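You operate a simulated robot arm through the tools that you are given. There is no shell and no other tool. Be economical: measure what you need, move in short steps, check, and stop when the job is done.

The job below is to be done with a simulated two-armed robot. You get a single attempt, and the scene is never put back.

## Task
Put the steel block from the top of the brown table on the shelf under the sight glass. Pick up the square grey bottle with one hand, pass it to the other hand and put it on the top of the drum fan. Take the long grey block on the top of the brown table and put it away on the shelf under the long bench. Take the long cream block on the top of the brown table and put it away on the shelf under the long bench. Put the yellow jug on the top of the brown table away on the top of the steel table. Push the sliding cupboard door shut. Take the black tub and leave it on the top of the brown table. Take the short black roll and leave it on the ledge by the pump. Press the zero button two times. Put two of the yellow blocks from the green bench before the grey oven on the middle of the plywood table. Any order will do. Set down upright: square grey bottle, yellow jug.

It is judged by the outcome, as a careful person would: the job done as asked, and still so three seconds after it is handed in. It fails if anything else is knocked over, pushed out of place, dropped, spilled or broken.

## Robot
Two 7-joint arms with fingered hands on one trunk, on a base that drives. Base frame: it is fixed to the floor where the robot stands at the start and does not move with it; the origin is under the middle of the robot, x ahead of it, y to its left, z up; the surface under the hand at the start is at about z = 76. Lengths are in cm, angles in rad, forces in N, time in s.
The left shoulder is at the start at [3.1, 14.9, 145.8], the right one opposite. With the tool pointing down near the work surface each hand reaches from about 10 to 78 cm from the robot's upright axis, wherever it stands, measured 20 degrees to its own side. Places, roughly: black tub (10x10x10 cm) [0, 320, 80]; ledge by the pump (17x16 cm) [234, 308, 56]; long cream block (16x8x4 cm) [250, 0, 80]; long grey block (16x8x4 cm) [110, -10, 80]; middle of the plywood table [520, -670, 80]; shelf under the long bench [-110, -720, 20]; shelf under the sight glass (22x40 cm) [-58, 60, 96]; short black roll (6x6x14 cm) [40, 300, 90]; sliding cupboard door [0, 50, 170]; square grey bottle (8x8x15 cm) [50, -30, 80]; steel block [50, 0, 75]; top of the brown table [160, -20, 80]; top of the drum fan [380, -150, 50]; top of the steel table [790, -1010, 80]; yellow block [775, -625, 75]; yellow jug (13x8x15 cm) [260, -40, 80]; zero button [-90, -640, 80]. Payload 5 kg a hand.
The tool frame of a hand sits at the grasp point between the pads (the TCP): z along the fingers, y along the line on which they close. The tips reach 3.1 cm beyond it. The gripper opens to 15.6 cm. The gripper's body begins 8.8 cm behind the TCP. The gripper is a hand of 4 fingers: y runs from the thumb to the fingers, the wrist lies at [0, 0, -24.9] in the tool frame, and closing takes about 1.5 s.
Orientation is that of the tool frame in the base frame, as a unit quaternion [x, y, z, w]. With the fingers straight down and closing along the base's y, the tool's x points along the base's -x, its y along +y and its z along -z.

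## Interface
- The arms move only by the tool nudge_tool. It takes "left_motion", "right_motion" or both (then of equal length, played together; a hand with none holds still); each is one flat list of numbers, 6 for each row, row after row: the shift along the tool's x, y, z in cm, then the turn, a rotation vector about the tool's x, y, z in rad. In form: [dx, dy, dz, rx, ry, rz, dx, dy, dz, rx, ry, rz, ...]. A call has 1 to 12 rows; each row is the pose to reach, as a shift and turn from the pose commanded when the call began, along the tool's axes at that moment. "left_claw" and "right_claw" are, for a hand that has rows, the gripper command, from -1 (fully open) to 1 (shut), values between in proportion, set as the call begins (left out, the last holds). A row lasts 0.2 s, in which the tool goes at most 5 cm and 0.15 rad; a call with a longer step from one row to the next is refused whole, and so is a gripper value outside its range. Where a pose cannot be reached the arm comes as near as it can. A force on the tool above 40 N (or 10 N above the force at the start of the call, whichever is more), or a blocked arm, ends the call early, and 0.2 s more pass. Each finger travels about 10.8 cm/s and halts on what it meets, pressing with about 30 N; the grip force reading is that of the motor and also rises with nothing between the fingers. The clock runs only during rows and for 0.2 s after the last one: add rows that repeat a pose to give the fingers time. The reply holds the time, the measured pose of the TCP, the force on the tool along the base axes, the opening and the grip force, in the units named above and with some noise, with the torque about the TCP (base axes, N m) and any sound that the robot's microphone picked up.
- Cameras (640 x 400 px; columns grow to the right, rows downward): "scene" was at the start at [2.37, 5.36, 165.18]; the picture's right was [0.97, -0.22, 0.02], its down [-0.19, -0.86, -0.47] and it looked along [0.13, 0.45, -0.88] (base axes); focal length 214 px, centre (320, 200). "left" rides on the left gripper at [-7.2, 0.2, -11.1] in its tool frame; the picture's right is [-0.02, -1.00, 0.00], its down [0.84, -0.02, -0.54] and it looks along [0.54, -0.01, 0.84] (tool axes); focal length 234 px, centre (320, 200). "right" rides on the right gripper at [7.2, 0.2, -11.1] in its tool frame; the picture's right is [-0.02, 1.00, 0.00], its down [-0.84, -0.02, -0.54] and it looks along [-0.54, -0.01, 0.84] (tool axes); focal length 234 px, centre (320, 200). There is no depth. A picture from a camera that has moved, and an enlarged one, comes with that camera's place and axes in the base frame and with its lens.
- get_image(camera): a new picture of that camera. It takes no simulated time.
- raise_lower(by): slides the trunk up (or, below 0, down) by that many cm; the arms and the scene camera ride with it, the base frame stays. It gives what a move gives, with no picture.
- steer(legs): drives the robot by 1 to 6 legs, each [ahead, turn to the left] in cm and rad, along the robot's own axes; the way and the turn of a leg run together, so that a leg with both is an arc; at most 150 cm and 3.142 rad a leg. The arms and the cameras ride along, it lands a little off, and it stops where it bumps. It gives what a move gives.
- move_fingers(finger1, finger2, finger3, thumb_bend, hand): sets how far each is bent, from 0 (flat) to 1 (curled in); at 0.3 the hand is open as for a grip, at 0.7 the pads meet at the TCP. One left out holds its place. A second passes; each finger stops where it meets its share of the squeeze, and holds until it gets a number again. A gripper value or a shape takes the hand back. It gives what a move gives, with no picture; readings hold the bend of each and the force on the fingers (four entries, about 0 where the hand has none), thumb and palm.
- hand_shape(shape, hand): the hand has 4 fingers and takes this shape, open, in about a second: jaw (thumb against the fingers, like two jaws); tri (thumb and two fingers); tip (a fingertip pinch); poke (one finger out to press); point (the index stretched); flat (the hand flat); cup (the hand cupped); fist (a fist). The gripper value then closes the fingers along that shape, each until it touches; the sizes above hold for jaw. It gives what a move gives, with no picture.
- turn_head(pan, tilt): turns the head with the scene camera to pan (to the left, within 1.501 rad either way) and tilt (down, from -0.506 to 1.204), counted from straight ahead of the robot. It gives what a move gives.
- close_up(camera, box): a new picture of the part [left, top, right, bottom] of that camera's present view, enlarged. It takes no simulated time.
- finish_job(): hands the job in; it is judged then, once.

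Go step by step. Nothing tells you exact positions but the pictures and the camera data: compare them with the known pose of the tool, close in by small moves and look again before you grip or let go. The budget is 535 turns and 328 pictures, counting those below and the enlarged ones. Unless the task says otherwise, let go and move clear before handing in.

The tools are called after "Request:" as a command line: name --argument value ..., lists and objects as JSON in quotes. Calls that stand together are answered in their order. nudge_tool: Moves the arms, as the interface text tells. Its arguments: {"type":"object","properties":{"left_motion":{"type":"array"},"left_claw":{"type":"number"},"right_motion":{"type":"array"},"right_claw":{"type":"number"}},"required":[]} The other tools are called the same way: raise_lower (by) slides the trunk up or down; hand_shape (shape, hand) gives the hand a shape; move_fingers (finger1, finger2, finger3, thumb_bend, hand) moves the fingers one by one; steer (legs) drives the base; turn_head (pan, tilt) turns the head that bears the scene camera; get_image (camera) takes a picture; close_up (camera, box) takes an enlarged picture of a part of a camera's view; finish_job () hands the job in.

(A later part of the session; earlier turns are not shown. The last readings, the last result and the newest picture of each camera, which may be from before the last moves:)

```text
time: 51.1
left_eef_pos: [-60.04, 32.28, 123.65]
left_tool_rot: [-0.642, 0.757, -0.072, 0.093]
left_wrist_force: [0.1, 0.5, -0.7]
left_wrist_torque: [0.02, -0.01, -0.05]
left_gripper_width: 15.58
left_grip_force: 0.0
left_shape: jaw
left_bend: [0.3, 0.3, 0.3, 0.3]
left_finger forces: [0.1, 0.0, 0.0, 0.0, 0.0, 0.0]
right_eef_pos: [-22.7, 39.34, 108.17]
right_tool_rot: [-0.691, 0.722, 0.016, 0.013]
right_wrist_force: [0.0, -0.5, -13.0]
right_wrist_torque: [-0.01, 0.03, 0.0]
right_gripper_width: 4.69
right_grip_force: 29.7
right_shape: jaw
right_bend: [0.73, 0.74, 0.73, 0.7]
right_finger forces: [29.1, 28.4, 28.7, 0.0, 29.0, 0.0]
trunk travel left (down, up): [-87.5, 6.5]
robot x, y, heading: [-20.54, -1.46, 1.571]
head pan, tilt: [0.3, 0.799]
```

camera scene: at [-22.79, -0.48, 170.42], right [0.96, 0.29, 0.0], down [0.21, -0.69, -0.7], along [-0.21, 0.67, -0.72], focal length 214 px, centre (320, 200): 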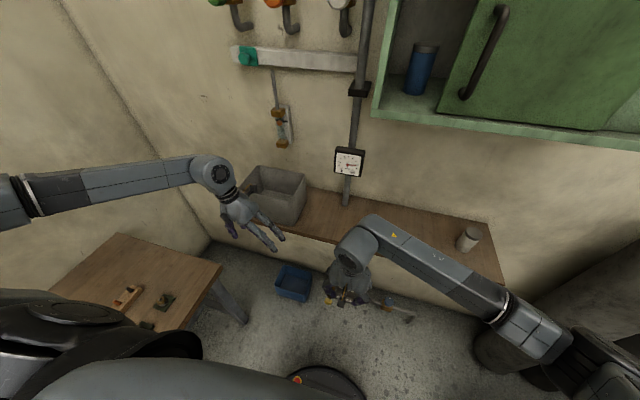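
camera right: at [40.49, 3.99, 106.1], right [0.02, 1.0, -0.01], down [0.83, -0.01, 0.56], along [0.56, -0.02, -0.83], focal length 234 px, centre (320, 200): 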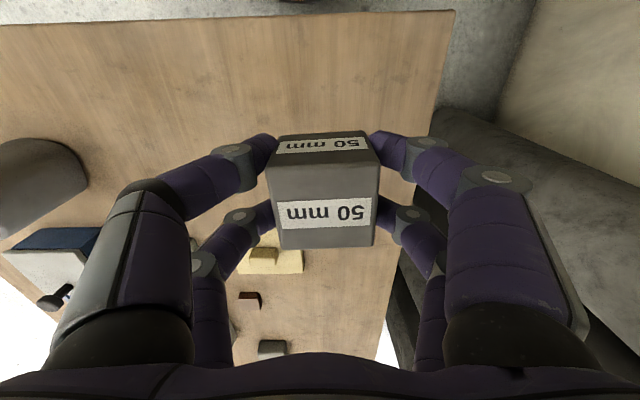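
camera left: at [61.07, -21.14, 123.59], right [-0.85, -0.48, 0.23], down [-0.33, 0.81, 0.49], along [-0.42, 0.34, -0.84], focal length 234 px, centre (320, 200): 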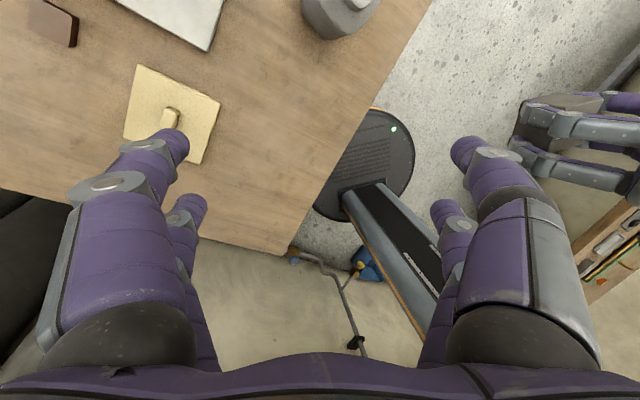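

Now I carry the block over to above the free spot on the board.

Request:
nudge_tool --right_motion '[-3, 3.4, 0, 0, 0, 0, -6, 6.9, 0, 0, 0, 0, -9, 10.3, 0, 0, 0, 0, -12, 13.7, 0, 0, 0, 0, -15, 17.2, 0, 0, 0, 0, -17.8, 20.6, 0, 0, 0, 0, -17.8, 20.6, 0, 0, 0, 0, -17.8, 20.6, 0, 0, 0, 0]'

Request:
get_image --camera "scene"

Request:
get_image --camera "right"

```text
time: 52.9
left_eef_pos: [-59.93, 32.41, 123.54]
left_tool_rot: [-0.642, 0.758, -0.072, 0.092]
left_wrist_force: [0.2, -0.3, -0.4]
left_wrist_torque: [0.03, 0.02, 0.03]
left_gripper_width: 15.61
left_grip_force: 0.1
left_shape: jaw
left_bend: [0.3, 0.3, 0.3, 0.3]
left_finger forces: [0.0, 0.0, 0.1, 0.1, 0.0, 0.0]
right_eef_pos: [-42.75, 58.3, 108.83]
right_tool_rot: [-0.692, 0.722, 0.016, 0.012]
right_wrist_force: [0.3, -1.1, -12.3]
right_wrist_torque: [0.0, 0.0, 0.03]
right_gripper_width: 4.68
right_grip_force: 30.3
right_shape: jaw
right_bend: [0.73, 0.74, 0.73, 0.7]
right_finger forces: [28.9, 28.1, 28.7, 0.0, 28.8, 0.0]
trunk travel left (down, up): [-87.5, 6.5]
robot x, y, heading: [-20.37, -1.15, 1.573]
head pan, tilt: [0.3, 0.799]
```

```text
302 pictures are left
camera scene: at [-22.83, 11.53, 170.43], right [0.96, 0.3, 0.0], down [0.21, -0.69, -0.7], along [-0.21, 0.67, -0.72], focal length 214 px, centre (320, 200)
```

scene: 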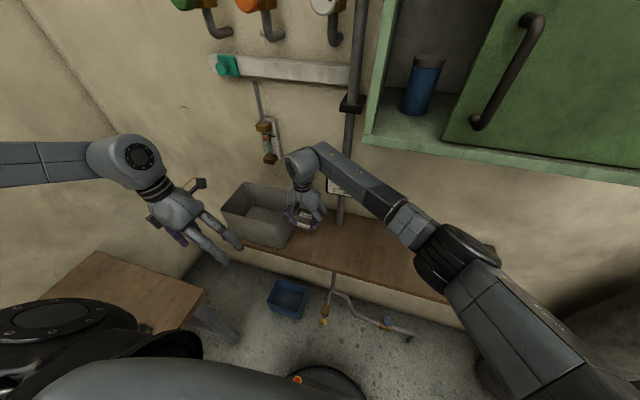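

```text
301 pictures are left
camera right: at [-43.15, 50.55, 119.64], right [-1.0, 0.07, 0.01], down [0.06, 0.82, 0.58], along [0.03, 0.58, -0.82], focal length 234 px, centre (320, 200)
```

right: 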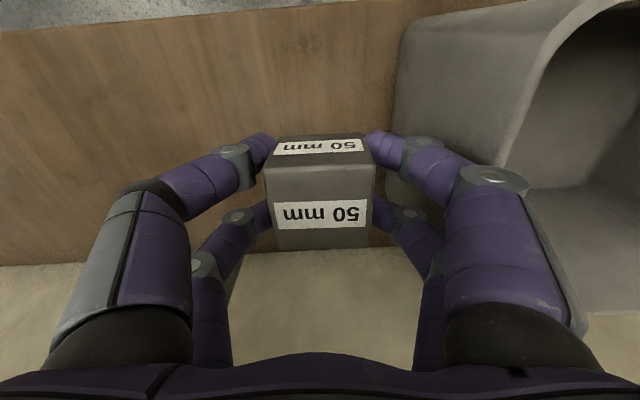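

The bin's flared rim is near the finger knuckles. I zoom to gauge the room before lowering.

Request:
close_up --camera "scene" --box '[200, 130, 400, 290]'

```text
2.50 times, centred on (300, 210) of scene
camera zoom: at [-22.83, 11.53, 170.43], right [0.96, 0.3, 0.0], down [0.21, -0.69, -0.7], along [-0.21, 0.67, -0.72], focal length 536 px, centre (370, 175)
```

zoom: 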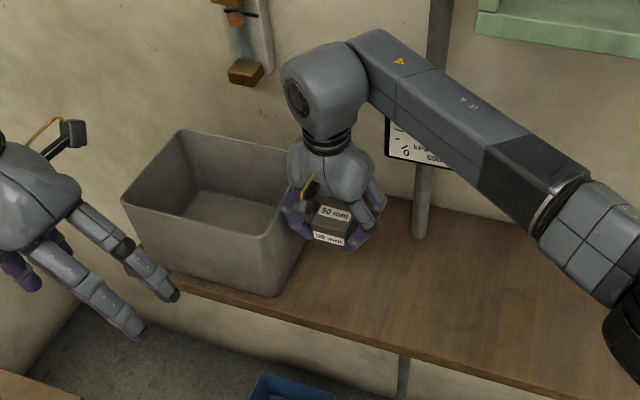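

The bin's right side is at about x=−50, so with fingers closing along x there is no room. I'll raise and turn the hand 90° so it closes along the depth.

Request:
nudge_tool --right_motion '[0, -1, -4, 0, 0, 0, 0, -1, -6, 0, 0, -0.14, 0, -1, -6, 0, 0, -0.28, 0, -1, -6, 0, 0, -0.42, 0, -1, -6, 0, 0, -0.56, 0, -1, -6, 0, 0, -0.7, 0, -1, -6, 0, 0, -0.84, 0, -1, -6, 0, 0, -0.98, 0, -1, -6, 0, 0, -1.12, 0, -1, -6, 0, 0, -1.26, 0, -1, -6, 0, 0, -1.4, 0, -1, -6, 0, 0, -1.53]'

Request:
get_image --camera "scene"

```text
time: 55.5
left_eef_pos: [-60.05, 32.56, 123.54]
left_tool_rot: [-0.642, 0.758, -0.072, 0.092]
left_wrist_force: [-0.5, 0.0, -0.2]
left_wrist_torque: [0.02, -0.01, 0.03]
left_gripper_width: 15.61
left_grip_force: 0.1
left_shape: jaw
left_bend: [0.3, 0.3, 0.3, 0.3]
left_finger forces: [0.0, 0.1, 0.0, 0.0, 0.0, 0.0]
right_eef_pos: [-41.64, 57.85, 114.83]
right_tool_rot: [0.999, -0.041, -0.002, -0.019]
right_wrist_force: [0.7, 0.0, -12.5]
right_wrist_torque: [0.0, -0.06, -0.04]
right_gripper_width: 4.69
right_grip_force: 29.9
right_shape: jaw
right_bend: [0.73, 0.74, 0.73, 0.7]
right_finger forces: [29.0, 28.2, 28.5, 0.1, 28.5, 0.0]
trunk travel left (down, up): [-87.5, 6.5]
robot x, y, heading: [-20.33, -1.4, 1.572]
head pan, tilt: [0.3, 0.799]
```

```text
299 pictures are left
camera scene: at [-22.94, 11.61, 170.42], right [0.96, 0.3, 0.0], down [0.21, -0.69, -0.7], along [-0.21, 0.67, -0.72], focal length 214 px, centre (320, 200)
```

scene: 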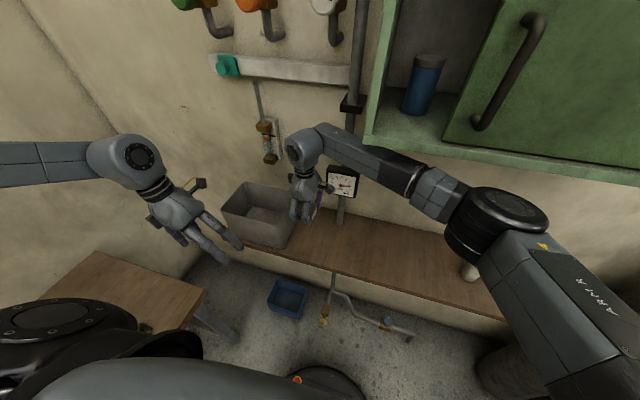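

The hand turned cleanly. Now I lower to just above the board.

Request:
nudge_tool --right_motion '[-0.4, 0, 4, 0, 0, 0, -0.4, 0, 8, 0, 0, 0, -0.4, 0, 11, 0, 0, 0, -0.4, 0, 13.5, 0, 0, 0, -0.4, 0, 13.5, 0, 0, 0]'

Request:
close_up --camera "scene" --box '[200, 130, 400, 290]'

Request:
get_image --camera "right"

```text
time: 56.7
left_eef_pos: [-59.73, 31.28, 123.82]
left_tool_rot: [-0.642, 0.758, -0.068, 0.095]
left_wrist_force: [0.0, -0.3, 1.1]
left_wrist_torque: [0.02, -0.02, 0.0]
left_gripper_width: 15.6
left_grip_force: 0.1
left_shape: jaw
left_bend: [0.3, 0.3, 0.3, 0.3]
left_finger forces: [0.1, 0.0, 0.0, 0.0, 0.1, 0.1]
right_eef_pos: [-42.08, 57.14, 101.67]
right_tool_rot: [0.999, -0.039, -0.003, -0.022]
right_wrist_force: [-0.6, 0.1, -12.2]
right_wrist_torque: [0.01, 0.01, 0.02]
right_gripper_width: 4.66
right_grip_force: 29.9
right_shape: jaw
right_bend: [0.73, 0.73, 0.73, 0.7]
right_finger forces: [29.4, 28.1, 28.6, 0.0, 28.7, 0.1]
trunk travel left (down, up): [-87.5, 6.5]
robot x, y, heading: [-20.23, -1.17, 1.568]
head pan, tilt: [0.3, 0.799]
```

```text
2.50 times, centred on (300, 210) of scene
camera zoom: at [-22.51, 9.99, 170.49], right [0.96, 0.3, 0.0], down [0.21, -0.68, -0.7], along [-0.21, 0.67, -0.71], focal length 536 px, centre (370, 175)
```

zoom: 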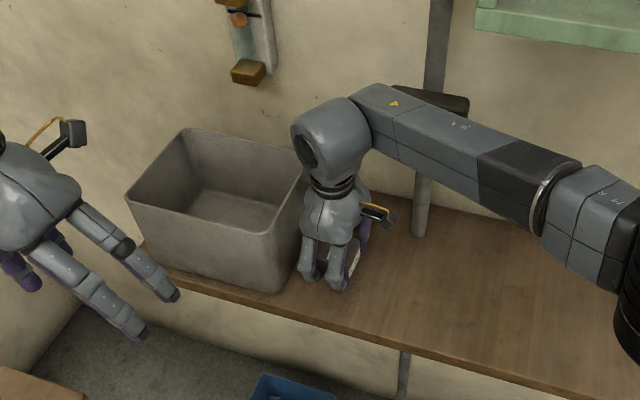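

```text
297 pictures are left
camera right: at [-34.87, 55.73, 112.7], right [-0.1, -0.99, -0.04], down [-0.83, 0.06, 0.55], along [-0.55, 0.09, -0.83], focal length 234 px, centre (320, 200)
```

right: 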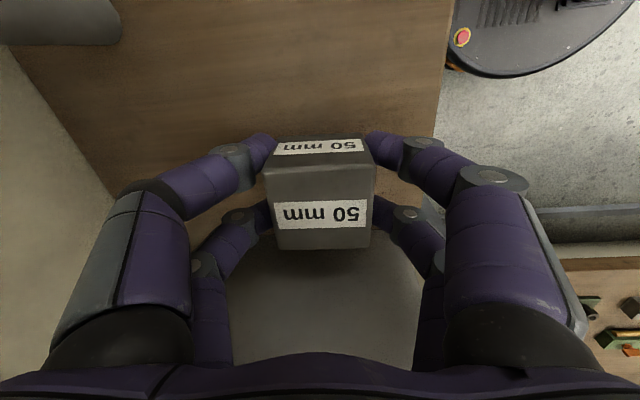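

The block is over clear board next to the bin. I lower gently till it touches.

Request:
nudge_tool --right_motion '[0, 0, 0.6, 0, 0, 0, 0, 0, 1.2, 0, 0, 0, 0, 0, 1.7, 0, 0, 0, 0, 0, 1.7, 0, 0, 0]'

```text
time: 57.7
left_eef_pos: [-59.87, 31.11, 123.93]
left_tool_rot: [-0.641, 0.758, -0.068, 0.095]
left_wrist_force: [-0.9, 0.5, -0.1]
left_wrist_torque: [-0.02, 0.04, -0.01]
left_gripper_width: 15.58
left_grip_force: 0.1
left_shape: jaw
left_bend: [0.3, 0.3, 0.3, 0.3]
left_finger forces: [0.1, 0.0, 0.0, 0.0, 0.0, 0.0]
right_eef_pos: [-42.19, 57.3, 100.53]
right_tool_rot: [0.999, -0.04, -0.005, -0.025]
right_wrist_force: [-0.1, 0.9, -12.2]
right_wrist_torque: [-0.03, -0.06, 0.0]
right_gripper_width: 4.69
right_grip_force: 30.0
right_shape: jaw
right_bend: [0.73, 0.73, 0.73, 0.7]
right_finger forces: [29.3, 28.2, 28.7, 0.0, 28.7, 0.1]
trunk travel left (down, up): [-87.5, 6.5]
robot x, y, heading: [-20.43, -1.51, 1.574]
head pan, tilt: [0.3, 0.799]
```

Request:
nudge_tool --right_motion '[0, 0, 0.4, 0, 0, 0, 0, 0, 0.8, 0, 0, 0, 0, 0, 1.1, 0, 0, 0, 0, 0, 1.1, 0, 0, 0]'

```text
time: 58.7
left_eef_pos: [-59.76, 31.19, 123.96]
left_tool_rot: [-0.642, 0.758, -0.067, 0.095]
left_wrist_force: [1.3, -0.8, 0.3]
left_wrist_torque: [-0.02, -0.05, 0.0]
left_gripper_width: 15.6
left_grip_force: 0.1
left_shape: jaw
left_bend: [0.3, 0.3, 0.3, 0.3]
left_finger forces: [0.0, 0.1, 0.0, 0.1, 0.0, 0.1]
right_eef_pos: [-42.08, 57.42, 99.4]
right_tool_rot: [0.999, -0.04, -0.004, -0.025]
right_wrist_force: [-0.3, 0.9, -12.3]
right_wrist_torque: [0.01, -0.04, 0.0]
right_gripper_width: 4.69
right_grip_force: 29.8
right_shape: jaw
right_bend: [0.73, 0.73, 0.73, 0.7]
right_finger forces: [29.3, 28.2, 28.6, 0.1, 28.7, 0.0]
trunk travel left (down, up): [-87.5, 6.5]
robot x, y, heading: [-20.55, -1.33, 1.566]
head pan, tilt: [0.3, 0.799]
```

The reading still shows full weight in the hand, so the board is a little lower; I go on in small steps.

Request:
nudge_tool --right_motion '[0, 0, 0.3, 0, 0, 0, 0, 0, 0.6, 0, 0, 0, 0, 0, 0.8, 0, 0, 0, 0, 0, 0.8, 0, 0, 0]'

Request:
close_up --camera "scene" --box '[250, 170, 350, 250]'

```text
time: 59.7
left_eef_pos: [-59.83, 31.15, 124.09]
left_tool_rot: [-0.642, 0.758, -0.067, 0.095]
left_wrist_force: [0.2, 0.0, -0.8]
left_wrist_torque: [-0.01, 0.0, -0.02]
left_gripper_width: 15.59
left_grip_force: 0.1
left_shape: jaw
left_bend: [0.3, 0.3, 0.3, 0.3]
left_finger forces: [0.0, 0.0, 0.1, 0.0, 0.1, 0.0]
right_eef_pos: [-42.3, 57.47, 98.67]
right_tool_rot: [0.999, -0.04, -0.005, -0.025]
right_wrist_force: [6.9, -1.1, 30.8]
right_wrist_torque: [-0.43, -0.07, 0.1]
right_gripper_width: 4.77
right_grip_force: 29.9
right_shape: jaw
right_bend: [0.74, 0.74, 0.73, 0.7]
right_finger forces: [32.6, 32.5, 31.5, 0.0, 32.0, 0.0]
trunk travel left (down, up): [-87.5, 6.5]
robot x, y, heading: [-20.7, -1.48, 1.567]
head pan, tilt: [0.3, 0.799]
```

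```text
5.00 times, centred on (300, 210) of scene
camera zoom: at [-22.58, 9.7, 170.61], right [0.96, 0.3, 0.0], down [0.21, -0.68, -0.7], along [-0.21, 0.67, -0.71], focal length 1072 px, centre (420, 150)
```

zoom: 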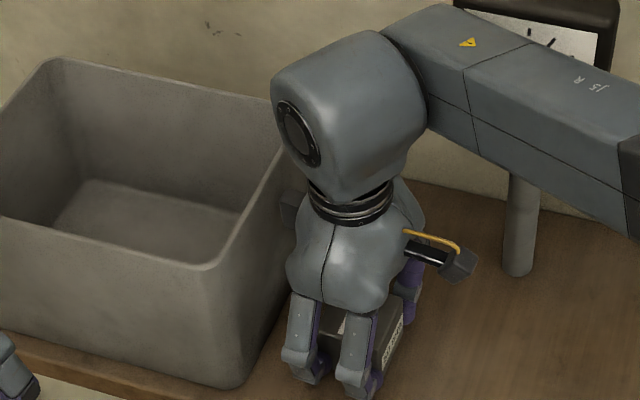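

It's seated on the board. I ease up slightly, open partway, and lift out.

Request:
nudge_tool --right_motion '[0, 0, -0.4, 0, 0, 0, 0, 0, -0.4, 0, 0, 0]'

Request:
nudge_tool --right_motion '[0, 0, 0, 0, 0, 0, 0, 0, 0, 0, 0, 0, 0, 0, 0, 0, 0, 0, 0, 0, 0, 0, 0, 0]' --right_claw -0.1

Request:
nudge_tool --right_motion '[0, 0, -3, 0, 0, 0, 0, 0, -7, 0, 0, 0, 0, 0, -11, 0, 0, 0, 0, 0, -15, 0, 0, 0, 0, 0, -15, 0, 0, 0]'

Request:
close_up --camera "scene" --box '[200, 130, 400, 290]'

```text
time: 60.3
left_eef_pos: [-59.88, 31.21, 123.95]
left_tool_rot: [-0.643, 0.757, -0.067, 0.095]
left_wrist_force: [-0.1, -0.3, 0.5]
left_wrist_torque: [0.04, 0.01, -0.03]
left_gripper_width: 15.61
left_grip_force: 0.1
left_shape: jaw
left_bend: [0.3, 0.3, 0.3, 0.3]
left_finger forces: [0.0, 0.0, 0.0, 0.0, 0.0, 0.0]
right_eef_pos: [-42.06, 57.39, 98.8]
right_tool_rot: [0.999, -0.04, -0.005, -0.024]
right_wrist_force: [-7.9, 10.3, 23.7]
right_wrist_torque: [0.08, 0.2, -0.03]
right_gripper_width: 4.78
right_grip_force: 29.6
right_shape: jaw
right_bend: [0.74, 0.75, 0.73, 0.7]
right_finger forces: [29.1, 29.1, 33.9, 0.0, 34.5, 0.1]
trunk travel left (down, up): [-87.5, 6.5]
robot x, y, heading: [-20.32, -1.18, 1.571]
head pan, tilt: [0.3, 0.799]
```

```text
time: 61.3
left_eef_pos: [-59.89, 31.23, 123.88]
left_tool_rot: [-0.643, 0.757, -0.067, 0.095]
left_wrist_force: [0.4, 1.5, -0.5]
left_wrist_torque: [0.0, 0.03, -0.01]
left_gripper_width: 15.63
left_grip_force: 0.1
left_shape: jaw
left_bend: [0.3, 0.3, 0.3, 0.3]
left_finger forces: [0.1, 0.0, 0.1, 0.0, 0.0, 0.1]
right_eef_pos: [-42.02, 57.42, 98.85]
right_tool_rot: [0.999, -0.039, -0.004, -0.023]
right_wrist_force: [0.2, 0.5, -0.5]
right_wrist_torque: [0.0, 0.01, 0.02]
right_gripper_width: 8.52
right_grip_force: 0.1
right_shape: jaw
right_bend: [0.72, 0.72, 0.72, 0.7]
right_finger forces: [0.1, 0.1, 0.0, 0.0, 0.1, 0.1]
trunk travel left (down, up): [-87.5, 6.5]
robot x, y, heading: [-20.86, -1.15, 1.573]
head pan, tilt: [0.3, 0.799]
```

```text
time: 62.5
left_eef_pos: [-60.02, 32.45, 123.5]
left_tool_rot: [-0.642, 0.758, -0.072, 0.092]
left_wrist_force: [-0.2, 0.3, -0.2]
left_wrist_torque: [-0.06, 0.02, 0.0]
left_gripper_width: 15.63
left_grip_force: 0.0
left_shape: jaw
left_bend: [0.3, 0.3, 0.3, 0.3]
left_finger forces: [0.0, 0.0, 0.0, 0.0, 0.0, 0.0]
right_eef_pos: [-42.12, 57.85, 113.1]
right_tool_rot: [0.999, -0.041, -0.002, -0.019]
right_wrist_force: [0.1, 0.2, 0.0]
right_wrist_torque: [-0.05, -0.01, 0.01]
right_gripper_width: 8.58
right_grip_force: 0.0
right_shape: jaw
right_bend: [0.72, 0.72, 0.72, 0.7]
right_finger forces: [0.0, 0.0, 0.0, 0.0, 0.1, 0.1]
trunk travel left (down, up): [-87.5, 6.5]
robot x, y, heading: [-20.75, -1.13, 1.57]
head pan, tilt: [0.3, 0.799]
```

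```text
2.50 times, centred on (300, 210) of scene
camera zoom: at [-22.91, 11.55, 170.43], right [0.95, 0.3, 0.0], down [0.21, -0.69, -0.7], along [-0.21, 0.67, -0.72], focal length 536 px, centre (370, 175)
```

zoom: 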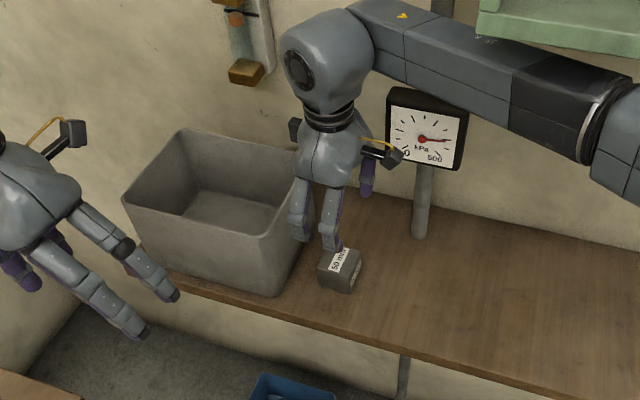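

The steel block sits on the shelf beside the bin. Next the cupboard door: its handle bar is near (−9.7, 48, 155–168) and must go towards −x. I back off 22 cm and turn the right hand back.

Request:
steer --legs '[[-22, 0]]'

Request:
nudge_tool --right_motion '[0, 0, 0, 0, 0, 0.14, 0, 0, 0, 0, 0, 0.28, 0, 0, 0, 0, 0, 0.42, 0, 0, 0, 0, 0, 0.56, 0, 0, 0, 0, 0, 0.7, 0, 0, 0, 0, 0, 0.84, 0, 0, 0, 0, 0, 0.98, 0, 0, 0, 0, 0, 1.12, 0, 0, 0, 0, 0, 1.26, 0, 0, 0, 0, 0, 1.4, 0, 0, 0, 0, 0, 1.54, 0, 0, 0, 0, 0, 1.54]'

```text
time: 64.2
left_eef_pos: [-59.93, 10.25, 123.4]
left_tool_rot: [-0.643, 0.757, -0.073, 0.092]
left_wrist_force: [0.5, 0.7, 0.0]
left_wrist_torque: [-0.02, 0.02, -0.02]
left_gripper_width: 15.59
left_grip_force: 0.1
left_shape: jaw
left_bend: [0.3, 0.3, 0.3, 0.3]
left_finger forces: [0.0, 0.0, 0.1, 0.0, 0.0, 0.1]
right_eef_pos: [-42.09, 35.72, 112.95]
right_tool_rot: [0.999, -0.041, -0.002, -0.018]
right_wrist_force: [0.6, 0.6, 0.3]
right_wrist_torque: [0.0, 0.04, 0.01]
right_gripper_width: 8.57
right_grip_force: 0.1
right_shape: jaw
right_bend: [0.72, 0.72, 0.72, 0.7]
right_finger forces: [0.0, 0.1, 0.0, 0.1, 0.1, 0.0]
trunk travel left (down, up): [-87.5, 6.5]
robot x, y, heading: [-20.08, -23.79, 1.58]
head pan, tilt: [0.3, 0.799]
```

```text
time: 66.8
left_eef_pos: [-60.08, 9.82, 123.63]
left_tool_rot: [-0.643, 0.757, -0.072, 0.092]
left_wrist_force: [0.7, 0.7, 0.5]
left_wrist_torque: [0.0, 0.02, -0.01]
left_gripper_width: 15.61
left_grip_force: 0.1
left_shape: jaw
left_bend: [0.3, 0.3, 0.3, 0.3]
left_finger forces: [0.1, 0.1, 0.1, 0.0, 0.0, 0.1]
right_eef_pos: [-42.15, 35.37, 113.08]
right_tool_rot: [-0.688, 0.726, 0.015, 0.012]
right_wrist_force: [1.1, 0.3, 0.3]
right_wrist_torque: [0.0, 0.01, -0.02]
right_gripper_width: 8.59
right_grip_force: 0.2
right_shape: jaw
right_bend: [0.72, 0.72, 0.72, 0.7]
right_finger forces: [0.1, 0.0, 0.0, 0.0, 0.1, 0.1]
trunk travel left (down, up): [-87.5, 6.5]
robot x, y, heading: [-20.47, -23.86, 1.576]
head pan, tilt: [0.3, 0.799]
```

Now I raise the right hand to handle height while pitching the fingers forward.

Request:
nudge_tool --right_motion '[0, -2.7, -4, 0, -0.131, 0, 0, -5.4, -8, 0, -0.262, 0, 0, -8.1, -12, 0, -0.393, 0, 0, -10.8, -16, 0, -0.524, 0, 0, -13.5, -20, 0, -0.655, 0, 0, -16.2, -24, 0, -0.786, 0, 0, -18.9, -28, 0, -0.917, 0, 0, -21.6, -32, 0, -1.048, 0, 0, -24.3, -36, 0, -1.179, 0, 0, -27, -40, 0, -1.31, 0, 0, -29.7, -44, 0, -1.44, 0, 0, -32.4, -48, 0, -1.57, 0]'

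Request:
turn_head --pan -0.2 --tilt 0.1

Request:
get_image --camera "scene"

Request:
get_image --camera "right"

```text
time: 69.4
left_eef_pos: [-59.82, 9.79, 123.68]
left_tool_rot: [-0.643, 0.757, -0.071, 0.093]
left_wrist_force: [1.4, -0.6, -0.4]
left_wrist_torque: [0.04, 0.01, 0.01]
left_gripper_width: 15.6
left_grip_force: 0.0
left_shape: jaw
left_bend: [0.3, 0.3, 0.3, 0.3]
left_finger forces: [0.0, 0.0, 0.1, 0.0, 0.0, 0.0]
right_eef_pos: [-9.21, 31.67, 160.86]
right_tool_rot: [-0.475, 0.504, 0.498, 0.521]
right_wrist_force: [-0.6, -0.3, -1.0]
right_wrist_torque: [0.04, -0.03, 0.01]
right_gripper_width: 8.58
right_grip_force: 0.1
right_shape: jaw
right_bend: [0.72, 0.72, 0.72, 0.7]
right_finger forces: [0.0, 0.0, 0.1, 0.0, 0.0, 0.0]
trunk travel left (down, up): [-87.5, 6.5]
robot x, y, heading: [-20.74, -23.78, 1.582]
head pan, tilt: [0.3, 0.799]
```

```text
time: 70.5
left_eef_pos: [-60.04, 9.87, 123.57]
left_tool_rot: [-0.643, 0.756, -0.072, 0.093]
left_wrist_force: [0.3, -0.1, 0.2]
left_wrist_torque: [-0.03, 0.0, -0.01]
left_gripper_width: 15.63
left_grip_force: 0.0
left_shape: jaw
left_bend: [0.3, 0.3, 0.3, 0.3]
left_finger forces: [0.1, 0.1, 0.0, 0.1, 0.0, 0.0]
right_eef_pos: [-9.63, 32.02, 160.65]
right_tool_rot: [-0.478, 0.505, 0.497, 0.52]
right_wrist_force: [0.4, -0.1, 0.1]
right_wrist_torque: [0.0, 0.02, 0.02]
right_gripper_width: 8.56
right_grip_force: 0.0
right_shape: jaw
right_bend: [0.72, 0.72, 0.72, 0.7]
right_finger forces: [0.1, 0.0, 0.0, 0.0, 0.0, 0.0]
trunk travel left (down, up): [-87.5, 6.5]
robot x, y, heading: [-20.32, -23.66, 1.572]
head pan, tilt: [-0.201, 0.099]
```

```text
294 pictures are left
camera scene: at [-18.72, -9.61, 176.72], right [0.98, -0.19, 0.0], down [-0.02, -0.1, -0.99], along [0.19, 0.98, -0.1], focal length 214 px, centre (320, 200)
```

scene: 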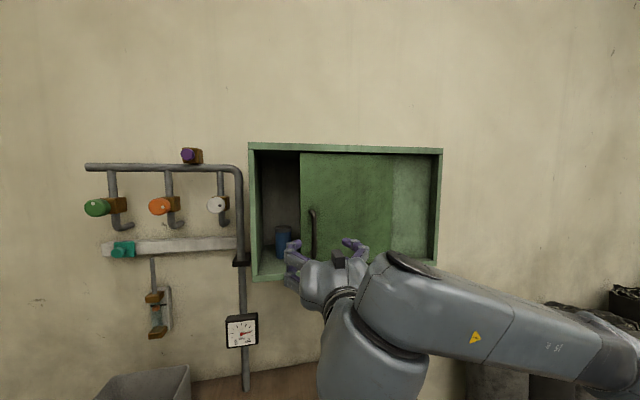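

```text
293 pictures are left
camera right: at [-10.4, 20.92, 153.08], right [-1.0, 0.05, 0.03], down [-0.01, -0.57, 0.82], along [0.06, 0.82, 0.57], focal length 234 px, centre (320, 200)
```

right: 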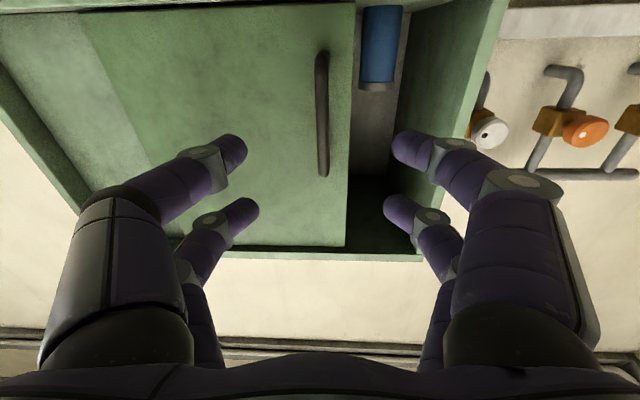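

The open fingers straddle the handle in line. I advance towards it.

Request:
nudge_tool --right_motion '[0, 0, 4, 0, 0, 0, 0, 0, 8, 0, 0, 0, 0, 0, 11, 0, 0, 0, 0, 0, 13.5, 0, 0, 0, 0, 0, 13.5, 0, 0, 0]'

Request:
get_image --camera "right"

Request:
close_up --camera "scene" --box '[240, 140, 450, 290]'

```text
time: 71.7
left_eef_pos: [-60.15, 9.89, 123.57]
left_tool_rot: [-0.643, 0.757, -0.072, 0.093]
left_wrist_force: [0.1, 0.3, 0.3]
left_wrist_torque: [0.01, 0.0, 0.0]
left_gripper_width: 15.59
left_grip_force: 0.1
left_shape: jaw
left_bend: [0.3, 0.3, 0.3, 0.3]
left_finger forces: [0.0, 0.0, 0.1, 0.0, 0.0, 0.0]
right_eef_pos: [-8.87, 45.34, 161.45]
right_tool_rot: [-0.476, 0.504, 0.498, 0.521]
right_wrist_force: [0.2, 0.3, 1.4]
right_wrist_torque: [0.03, 0.0, -0.01]
right_gripper_width: 8.58
right_grip_force: 0.1
right_shape: jaw
right_bend: [0.72, 0.72, 0.72, 0.7]
right_finger forces: [0.0, 0.0, 0.0, 0.1, 0.0, 0.0]
trunk travel left (down, up): [-87.5, 6.5]
robot x, y, heading: [-20.34, -23.65, 1.577]
head pan, tilt: [-0.201, 0.099]
```

```text
292 pictures are left
camera right: at [-9.68, 34.36, 153.77], right [-1.0, 0.05, 0.03], down [0.0, -0.58, 0.82], along [0.06, 0.82, 0.58], focal length 234 px, centre (320, 200)
```

right: 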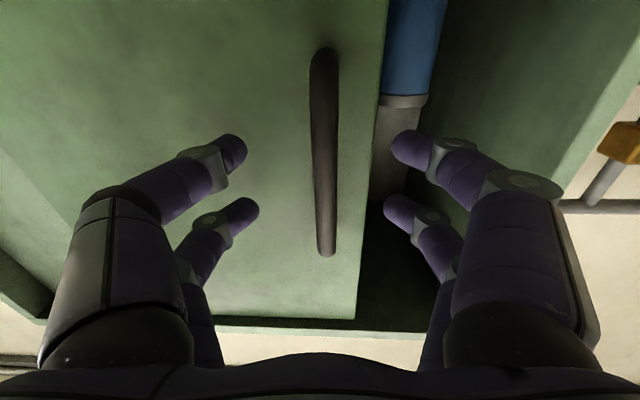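

```text
2.67 times, centred on (345, 215) of scene
camera zoom: at [-18.68, -9.58, 176.73], right [0.98, -0.19, 0.0], down [-0.02, -0.1, -0.99], along [0.19, 0.98, -0.1], focal length 572 px, centre (253, 160)
```

zoom: 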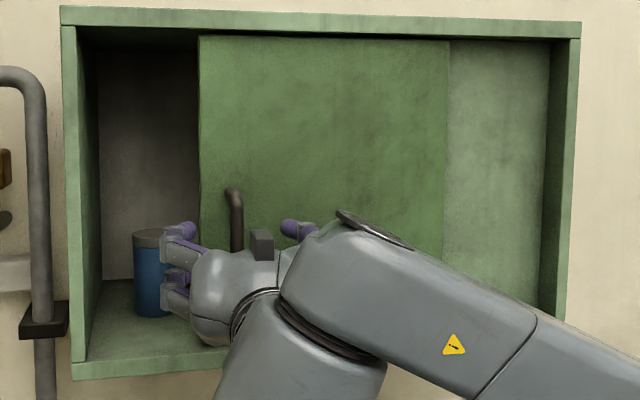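

The finger on the left would get caught near the jar and frame, so I back off, close the hand, and push the bar from its right side instead.

Request:
nudge_tool --right_motion '[0, 0, -4, 0, 0, 0, 0, -4, -5, 0, 0, 0, 0, -5, -5, 0, 0, 0, 0, -5, -5, 0, 0, 0, 0, -5, -5, 0, 0, 0, 0, -5, -5, 0, 0, 0, 0, -5, -5, 0, 0, 0, 0, -5, -5, 0, 0, 0, 0, -5, -5, 0, 0, 0]' --right_claw 1

Request:
nudge_tool --right_motion '[0, 0, 3, 0, 0, 0, 0, 0, 5.5, 0, 0, 0, 0, 0, 5.5, 0, 0, 0]'

Request:
get_image --camera "right"

```text
time: 73.7
left_eef_pos: [-59.86, 9.79, 123.51]
left_tool_rot: [-0.643, 0.757, -0.072, 0.093]
left_wrist_force: [-0.2, 0.2, 0.8]
left_wrist_torque: [-0.04, 0.02, -0.02]
left_gripper_width: 15.58
left_grip_force: 0.1
left_shape: jaw
left_bend: [0.3, 0.3, 0.3, 0.3]
left_finger forces: [0.1, 0.0, 0.0, 0.1, 0.0, 0.0]
right_eef_pos: [-4.13, 40.15, 161.2]
right_tool_rot: [-0.476, 0.504, 0.498, 0.521]
right_wrist_force: [-0.7, 0.5, 0.0]
right_wrist_torque: [0.01, 0.0, -0.01]
right_gripper_width: 0.01
right_grip_force: 30.4
right_shape: jaw
right_bend: [0.7, 0.7, 0.7, 0.7]
right_finger forces: [0.0, 0.0, 0.1, 0.1, 0.0, 0.1]
trunk travel left (down, up): [-87.5, 6.5]
robot x, y, heading: [-20.49, -24.0, 1.576]
head pan, tilt: [-0.201, 0.099]
```

```text
time: 74.5
left_eef_pos: [-59.99, 9.65, 123.48]
left_tool_rot: [-0.642, 0.758, -0.071, 0.092]
left_wrist_force: [-0.1, 0.3, -0.1]
left_wrist_torque: [-0.01, -0.02, 0.0]
left_gripper_width: 15.6
left_grip_force: 0.1
left_shape: jaw
left_bend: [0.3, 0.3, 0.3, 0.3]
left_finger forces: [0.1, 0.0, 0.0, 0.1, 0.0, 0.0]
right_eef_pos: [-3.97, 45.45, 161.37]
right_tool_rot: [-0.475, 0.504, 0.498, 0.522]
right_wrist_force: [0.9, 0.7, 0.1]
right_wrist_torque: [0.02, 0.04, 0.01]
right_gripper_width: 0.0
right_grip_force: 30.2
right_shape: jaw
right_bend: [0.7, 0.7, 0.7, 0.7]
right_finger forces: [0.1, 0.1, 0.0, 0.0, 0.0, 0.0]
trunk travel left (down, up): [-87.5, 6.5]
robot x, y, heading: [-20.51, -23.39, 1.576]
head pan, tilt: [-0.201, 0.099]
```

```text
290 pictures are left
camera right: at [-4.74, 34.45, 153.8], right [-1.0, 0.05, 0.03], down [-0.01, -0.58, 0.82], along [0.06, 0.81, 0.58], focal length 234 px, centre (320, 200)
```

right: 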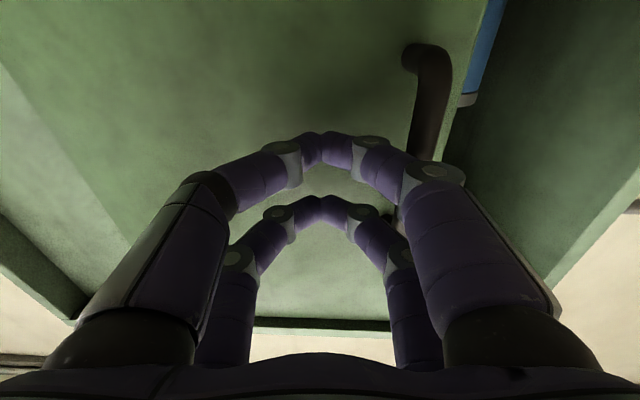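

The bowed fingers are just right of the bar. I go 1.8 cm deeper and push to −x.

Request:
nudge_tool --right_motion '[0, 0, 0.9, 0, 0, 0, 0, 0, 1.8, 0, 0, 0, 0, 0, 1.8, 0, 0, 0]'

Request:
nudge_tool --right_motion '[0, 1.5, 0, 0, 0, 0, 0, 3, 0, 0, 0, 0, 0, 4.5, 0, 0, 0, 0, 0, 6, 0, 0, 0, 0, 0, 7.5, 0, 0, 0, 0, 0, 9, 0, 0, 0, 0, 0, 9, 0, 0, 0, 0]'

Request:
close_up --camera "scene" --box '[240, 140, 450, 290]'

```text
time: 75.3
left_eef_pos: [-59.87, 9.58, 123.67]
left_tool_rot: [-0.643, 0.757, -0.071, 0.093]
left_wrist_force: [-0.4, 0.1, -0.1]
left_wrist_torque: [0.0, 0.0, -0.02]
left_gripper_width: 15.59
left_grip_force: 0.1
left_shape: jaw
left_bend: [0.3, 0.3, 0.3, 0.3]
left_finger forces: [0.1, 0.0, 0.0, 0.0, 0.0, 0.0]
right_eef_pos: [-3.88, 46.8, 161.75]
right_tool_rot: [-0.475, 0.502, 0.499, 0.522]
right_wrist_force: [-0.4, -10.8, 2.7]
right_wrist_torque: [-0.21, 0.05, 0.05]
right_gripper_width: 0.0
right_grip_force: 30.0
right_shape: jaw
right_bend: [0.7, 0.7, 0.7, 0.7]
right_finger forces: [0.0, 0.0, 0.1, 0.1, 0.1, 0.0]
trunk travel left (down, up): [-87.5, 6.5]
robot x, y, heading: [-20.34, -23.69, 1.574]
head pan, tilt: [-0.201, 0.099]
```

```text
time: 76.9
left_eef_pos: [-60.05, 9.1, 123.71]
left_tool_rot: [-0.643, 0.757, -0.07, 0.094]
left_wrist_force: [0.7, -0.3, 0.1]
left_wrist_torque: [-0.03, 0.01, 0.03]
left_gripper_width: 15.59
left_grip_force: 0.0
left_shape: jaw
left_bend: [0.3, 0.3, 0.3, 0.3]
left_finger forces: [0.0, 0.1, 0.0, 0.1, 0.0, 0.0]
right_eef_pos: [-12.93, 46.83, 161.86]
right_tool_rot: [-0.477, 0.503, 0.499, 0.521]
right_wrist_force: [-0.8, -31.6, -10.2]
right_wrist_torque: [-1.27, 0.0, -0.16]
right_gripper_width: 0.01
right_grip_force: 30.0
right_shape: jaw
right_bend: [0.7, 0.7, 0.7, 0.7]
right_finger forces: [0.0, 0.0, 0.0, 0.1, 0.0, 0.0]
trunk travel left (down, up): [-87.5, 6.5]
robot x, y, heading: [-20.45, -24.15, 1.577]
head pan, tilt: [-0.201, 0.099]
```

```text
2.67 times, centred on (345, 215) of scene
camera zoom: at [-18.66, -10.6, 176.8], right [0.98, -0.19, 0.0], down [-0.02, -0.09, -1.0], along [0.19, 0.98, -0.09], focal length 572 px, centre (253, 160)
```

zoom: 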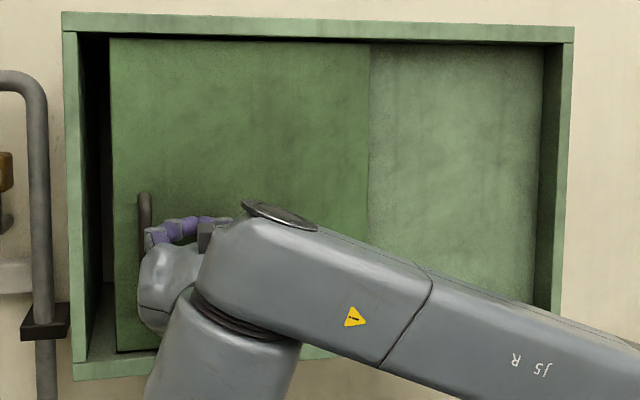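

The door slides; about 3 cm of gap is left. I ease off the face and push the rest.

Request:
nudge_tool --right_motion '[0, 0, -0.5, 0, 0, 0, 0, 1, -0.5, 0, 0, 0, 0, 2, -0.5, 0, 0, 0, 0, 3, -0.5, 0, 0, 0, 0, 4, -0.5, 0, 0, 0, 0, 4, -0.5, 0, 0, 0]'

Request:
close_up --camera "scene" --box '[240, 140, 450, 290]'

```text
time: 78.3
left_eef_pos: [-59.69, 9.29, 123.91]
left_tool_rot: [-0.643, 0.757, -0.068, 0.092]
left_wrist_force: [-0.2, -0.4, -0.6]
left_wrist_torque: [-0.02, -0.05, -0.04]
left_gripper_width: 15.63
left_grip_force: 0.2
left_shape: jaw
left_bend: [0.3, 0.3, 0.3, 0.3]
left_finger forces: [0.0, 0.0, 0.0, 0.1, 0.0, 0.0]
right_eef_pos: [-15.97, 46.94, 161.84]
right_tool_rot: [-0.472, 0.506, 0.498, 0.523]
right_wrist_force: [23.3, -22.7, -0.5]
right_wrist_torque: [-0.5, -0.49, -0.25]
right_gripper_width: 0.0
right_grip_force: 29.4
right_shape: jaw
right_bend: [0.7, 0.7, 0.7, 0.7]
right_finger forces: [13.1, 2.7, 0.0, 0.0, 0.0, 0.0]
trunk travel left (down, up): [-87.5, 6.5]
robot x, y, heading: [-20.0, -23.85, 1.577]
head pan, tilt: [-0.201, 0.099]
```

```text
2.67 times, centred on (345, 215) of scene
camera zoom: at [-17.97, -10.49, 176.79], right [0.98, -0.2, 0.0], down [-0.02, -0.09, -1.0], along [0.2, 0.98, -0.1], focal length 572 px, centre (253, 160)
```

zoom: 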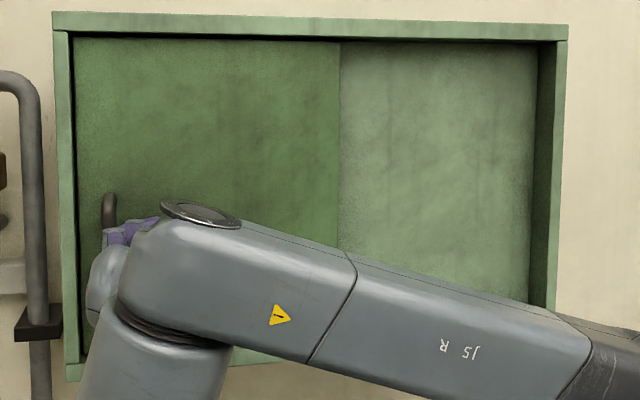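

The door meets the frame with resistance. I withdraw and check the edge.

Request:
nudge_tool --right_motion '[0, -1.5, -1, 0, 0, 0, 0, -2, -5, 0, 0, 0, 0, -2, -9, 0, 0, 0, 0, -2, -14, 0, 0, 0, 0, -2, -14, 0, 0, 0]'

Request:
close_up --camera "scene" --box '[230, 130, 440, 290]'

```text
time: 79.5
left_eef_pos: [-59.99, 9.77, 123.59]
left_tool_rot: [-0.643, 0.757, -0.073, 0.092]
left_wrist_force: [0.1, -0.5, -0.2]
left_wrist_torque: [-0.01, 0.0, 0.0]
left_gripper_width: 15.6
left_grip_force: 0.1
left_shape: jaw
left_bend: [0.3, 0.3, 0.3, 0.3]
left_finger forces: [0.0, 0.0, 0.1, 0.1, 0.0, 0.0]
right_eef_pos: [-15.48, 32.98, 160.89]
right_tool_rot: [-0.476, 0.503, 0.499, 0.521]
right_wrist_force: [-0.2, -0.4, 0.2]
right_wrist_torque: [0.01, 0.0, 0.01]
right_gripper_width: 0.0
right_grip_force: 30.4
right_shape: jaw
right_bend: [0.7, 0.7, 0.7, 0.7]
right_finger forces: [0.1, 0.0, 0.1, 0.1, 0.1, 0.0]
trunk travel left (down, up): [-87.5, 6.5]
robot x, y, heading: [-20.33, -23.42, 1.577]
head pan, tilt: [-0.201, 0.099]
```

```text
2.50 times, centred on (335, 210) of scene
camera zoom: at [-18.66, -9.69, 176.74], right [0.98, -0.19, 0.0], down [-0.02, -0.1, -1.0], along [0.19, 0.98, -0.1], focal length 536 px, centre (282, 175)
```

zoom: 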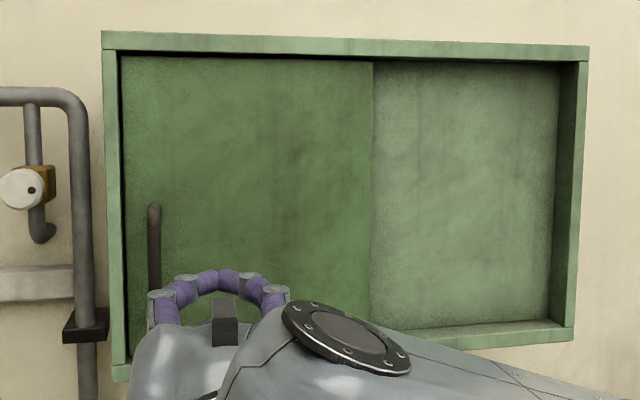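

The door is shut. Next the square bottle: first I bring the right hand back to a downward carry pose.

Request:
nudge_tool --right_motion '[4.1, -1.1, -0.9, 0, 0.143, 0, 8.2, -2.2, -1.8, 0, 0.286, 0, 12.3, -3.3, -2.7, 0, 0.429, 0, 16.4, -4.4, -3.6, 0, 0.571, 0, 20.5, -5.5, -4.5, 0, 0.714, 0, 24.6, -6.6, -5.4, 0, 0.857, 0, 28.7, -7.7, -6.3, 0, 1.0, 0, 32.8, -8.8, -7.2, 0, 1.143, 0, 36.9, -9.9, -8.1, 0, 1.286, 0, 41, -11, -9, 0, 1.429, 0, 45.1, -12.1, -9.9, 0, 1.57, 0, 45.1, -12.1, -9.9, 0, 1.57, 0]' --right_claw -1

Request:
steer --legs '[[-60, 0], [0, -0.8], [0, -0.77]]'

Request:
turn_head --pan 0.3 --tilt 0.5

Request:
get_image --camera "scene"

```text
time: 82.1
left_eef_pos: [-59.93, 9.82, 123.55]
left_tool_rot: [-0.643, 0.757, -0.072, 0.092]
left_wrist_force: [-0.3, -0.1, 0.0]
left_wrist_torque: [-0.02, -0.02, -0.02]
left_gripper_width: 15.59
left_grip_force: 0.0
left_shape: jaw
left_bend: [0.3, 0.3, 0.3, 0.3]
left_finger forces: [0.0, 0.0, 0.1, 0.1, 0.1, 0.0]
right_eef_pos: [-4.07, 24.68, 115.55]
right_tool_rot: [-0.688, 0.726, 0.015, 0.012]
right_wrist_force: [-0.1, 0.2, -0.2]
right_wrist_torque: [0.0, -0.02, 0.01]
right_gripper_width: 15.61
right_grip_force: 0.0
right_shape: jaw
right_bend: [0.3, 0.3, 0.3, 0.3]
right_finger forces: [0.0, 0.0, 0.0, 0.0, 0.0, 0.0]
trunk travel left (down, up): [-87.5, 6.5]
robot x, y, heading: [-20.19, -24.08, 1.578]
head pan, tilt: [-0.201, 0.099]
```

```text
time: 89.6
left_eef_pos: [12.84, -44.03, 123.53]
left_tool_rot: [0.073, 0.99, -0.116, 0.015]
left_wrist_force: [1.2, -0.4, -0.6]
left_wrist_torque: [-0.02, 0.01, -0.02]
left_gripper_width: 15.59
left_grip_force: 0.1
left_shape: jaw
left_bend: [0.3, 0.3, 0.3, 0.3]
left_finger forces: [0.0, 0.0, 0.1, 0.0, 0.0, 0.0]
right_eef_pos: [28.64, -99.9, 115.61]
right_tool_rot: [0.017, 1.0, 0.002, 0.02]
right_wrist_force: [0.2, 0.7, 0.8]
right_wrist_torque: [-0.03, 0.02, 0.01]
right_gripper_width: 15.59
right_grip_force: 0.0
right_shape: jaw
right_bend: [0.3, 0.3, 0.3, 0.3]
right_finger forces: [0.1, 0.0, 0.0, 0.1, 0.0, 0.1]
trunk travel left (down, up): [-87.5, 6.5]
robot x, y, heading: [-20.11, -84.29, 0.02]
head pan, tilt: [-0.201, 0.099]
```

```text
time: 90.5
left_eef_pos: [12.98, -44.29, 123.53]
left_tool_rot: [0.072, 0.99, -0.116, 0.016]
left_wrist_force: [0.4, -0.2, -0.2]
left_wrist_torque: [0.02, 0.01, -0.03]
left_gripper_width: 15.6
left_grip_force: 0.0
left_shape: jaw
left_bend: [0.3, 0.3, 0.3, 0.3]
left_finger forces: [0.1, 0.0, 0.1, 0.1, 0.0, 0.1]
right_eef_pos: [28.6, -99.86, 115.52]
right_tool_rot: [0.018, 1.0, 0.002, 0.019]
right_wrist_force: [0.2, -0.2, -0.3]
right_wrist_torque: [0.0, 0.01, -0.01]
right_gripper_width: 15.61
right_grip_force: 0.1
right_shape: jaw
right_bend: [0.3, 0.3, 0.3, 0.3]
right_finger forces: [0.0, 0.0, 0.0, 0.0, 0.0, 0.0]
trunk travel left (down, up): [-87.5, 6.5]
robot x, y, heading: [-20.12, -84.39, 0.017]
head pan, tilt: [0.3, 0.499]
```

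```text
286 pictures are left
camera scene: at [-6.44, -81.36, 173.04], right [0.31, -0.95, 0.0], down [-0.45, -0.15, -0.88], along [0.83, 0.28, -0.48], focal length 214 px, centre (320, 200)
```

scene: 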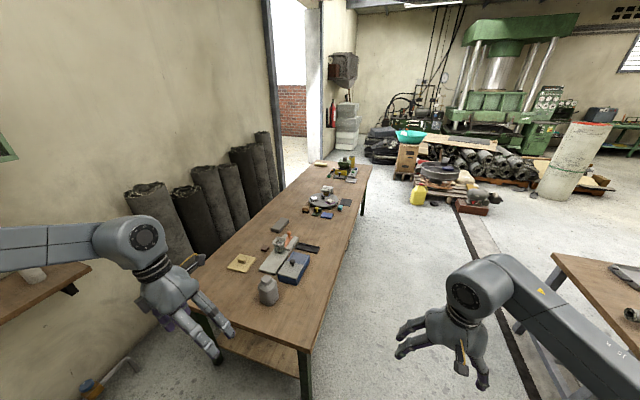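

I see the table lengthwise, the doorway beyond on the left, and a round drum on pallets near the fan's place. Let me zoom on them.

Request:
close_up --camera "scene" --box '[220, 130, 380, 230]'

Request:
close_up --camera "scene" --box '[380, 120, 540, 220]'

Request:
close_up --camera "scene" --box '[200, 210, 360, 310]'

```text
4.00 times, centred on (300, 180) of scene
camera zoom: at [-6.44, -81.36, 173.04], right [0.31, -0.95, 0.0], down [-0.45, -0.15, -0.88], along [0.83, 0.28, -0.48], focal length 858 px, centre (400, 280)
```

zoom: 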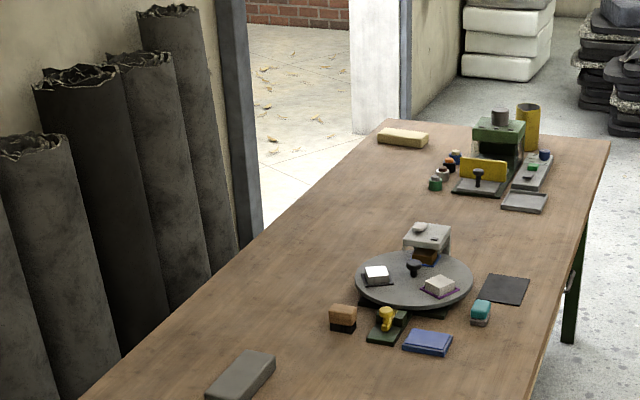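

```text
4.00 times, centred on (460, 170) of scene
camera zoom: at [-6.44, -81.36, 173.04], right [0.31, -0.95, 0.0], down [-0.45, -0.15, -0.88], along [0.83, 0.28, -0.48], focal length 858 px, centre (-240, 320)
```

zoom: 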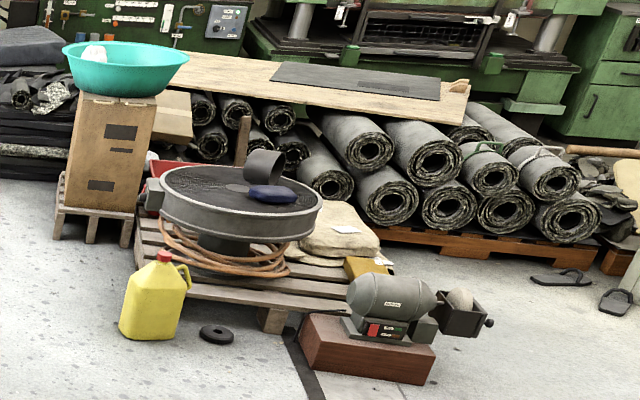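

```text
4.00 times, centred on (280, 260) of scene
camera zoom: at [-6.44, -81.36, 173.04], right [0.31, -0.95, 0.0], down [-0.45, -0.15, -0.88], along [0.83, 0.28, -0.48], focal length 858 px, centre (480, -40)
```

zoom: 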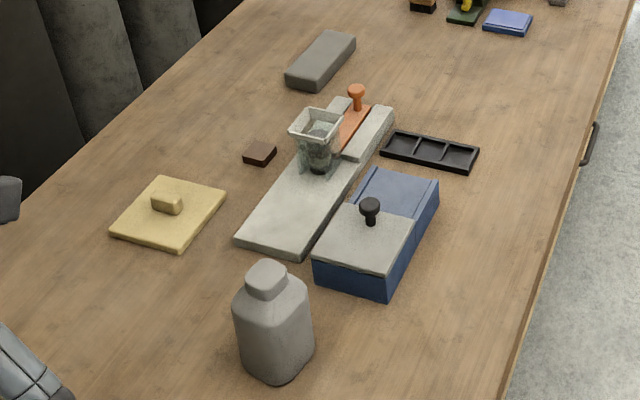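

The bottle is at about (52, −35). I drive to stand before it on the table's −y side.

Request:
steer --legs '[[0, -0.19], [73, 0], [0, 0.87], [0, 0.87]]'

Request:
turn_head --pan 0 --tilt 0.8

Request:
get_image --camera "scene"

```text
time: 99.6
left_eef_pos: [11.57, -61.79, 123.6]
left_tool_rot: [-0.638, 0.761, -0.074, 0.091]
left_wrist_force: [-0.6, -0.7, -1.1]
left_wrist_torque: [-0.01, 0.02, 0.0]
left_gripper_width: 15.61
left_grip_force: 0.1
left_shape: jaw
left_bend: [0.3, 0.3, 0.3, 0.3]
left_finger forces: [0.1, 0.0, 0.0, 0.1, 0.0, 0.0]
right_eef_pos: [67.7, -47.83, 115.52]
right_tool_rot: [-0.684, 0.729, 0.015, 0.013]
right_wrist_force: [0.2, 0.8, 0.8]
right_wrist_torque: [0.03, 0.02, -0.01]
right_gripper_width: 15.61
right_grip_force: 0.1
right_shape: jaw
right_bend: [0.3, 0.3, 0.3, 0.3]
right_finger forces: [0.1, 0.1, 0.0, 0.0, 0.0, 0.1]
trunk travel left (down, up): [-87.5, 6.5]
robot x, y, heading: [50.74, -96.2, 1.559]
head pan, tilt: [0.3, 0.499]
```

```text
time: 100.4
left_eef_pos: [11.5, -61.87, 123.57]
left_tool_rot: [-0.637, 0.762, -0.072, 0.091]
left_wrist_force: [0.1, -0.6, 0.1]
left_wrist_torque: [0.06, 0.03, 0.03]
left_gripper_width: 15.59
left_grip_force: 0.0
left_shape: jaw
left_bend: [0.3, 0.3, 0.3, 0.3]
left_finger forces: [0.0, 0.1, 0.1, 0.1, 0.0, 0.0]
right_eef_pos: [67.66, -47.75, 115.63]
right_tool_rot: [-0.684, 0.729, 0.015, 0.012]
right_wrist_force: [-0.6, -0.8, -0.4]
right_wrist_torque: [0.0, -0.01, -0.04]
right_gripper_width: 15.61
right_grip_force: 0.0
right_shape: jaw
right_bend: [0.3, 0.3, 0.3, 0.3]
right_finger forces: [0.1, 0.0, 0.1, 0.0, 0.0, 0.0]
trunk travel left (down, up): [-87.5, 6.5]
robot x, y, heading: [51.21, -96.11, 1.563]
head pan, tilt: [0.0, 0.799]
```

```text
282 pictures are left
camera scene: at [50.75, -82.93, 170.44], right [1.0, -0.01, 0.0], down [-0.01, -0.72, -0.7], along [0.01, 0.7, -0.72], focal length 214 px, centre (320, 200)
```

scene: 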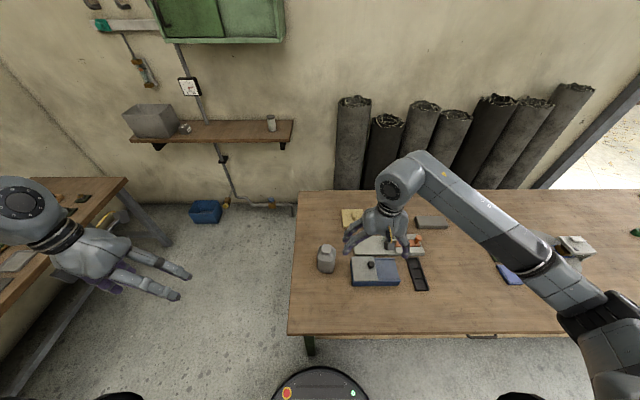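

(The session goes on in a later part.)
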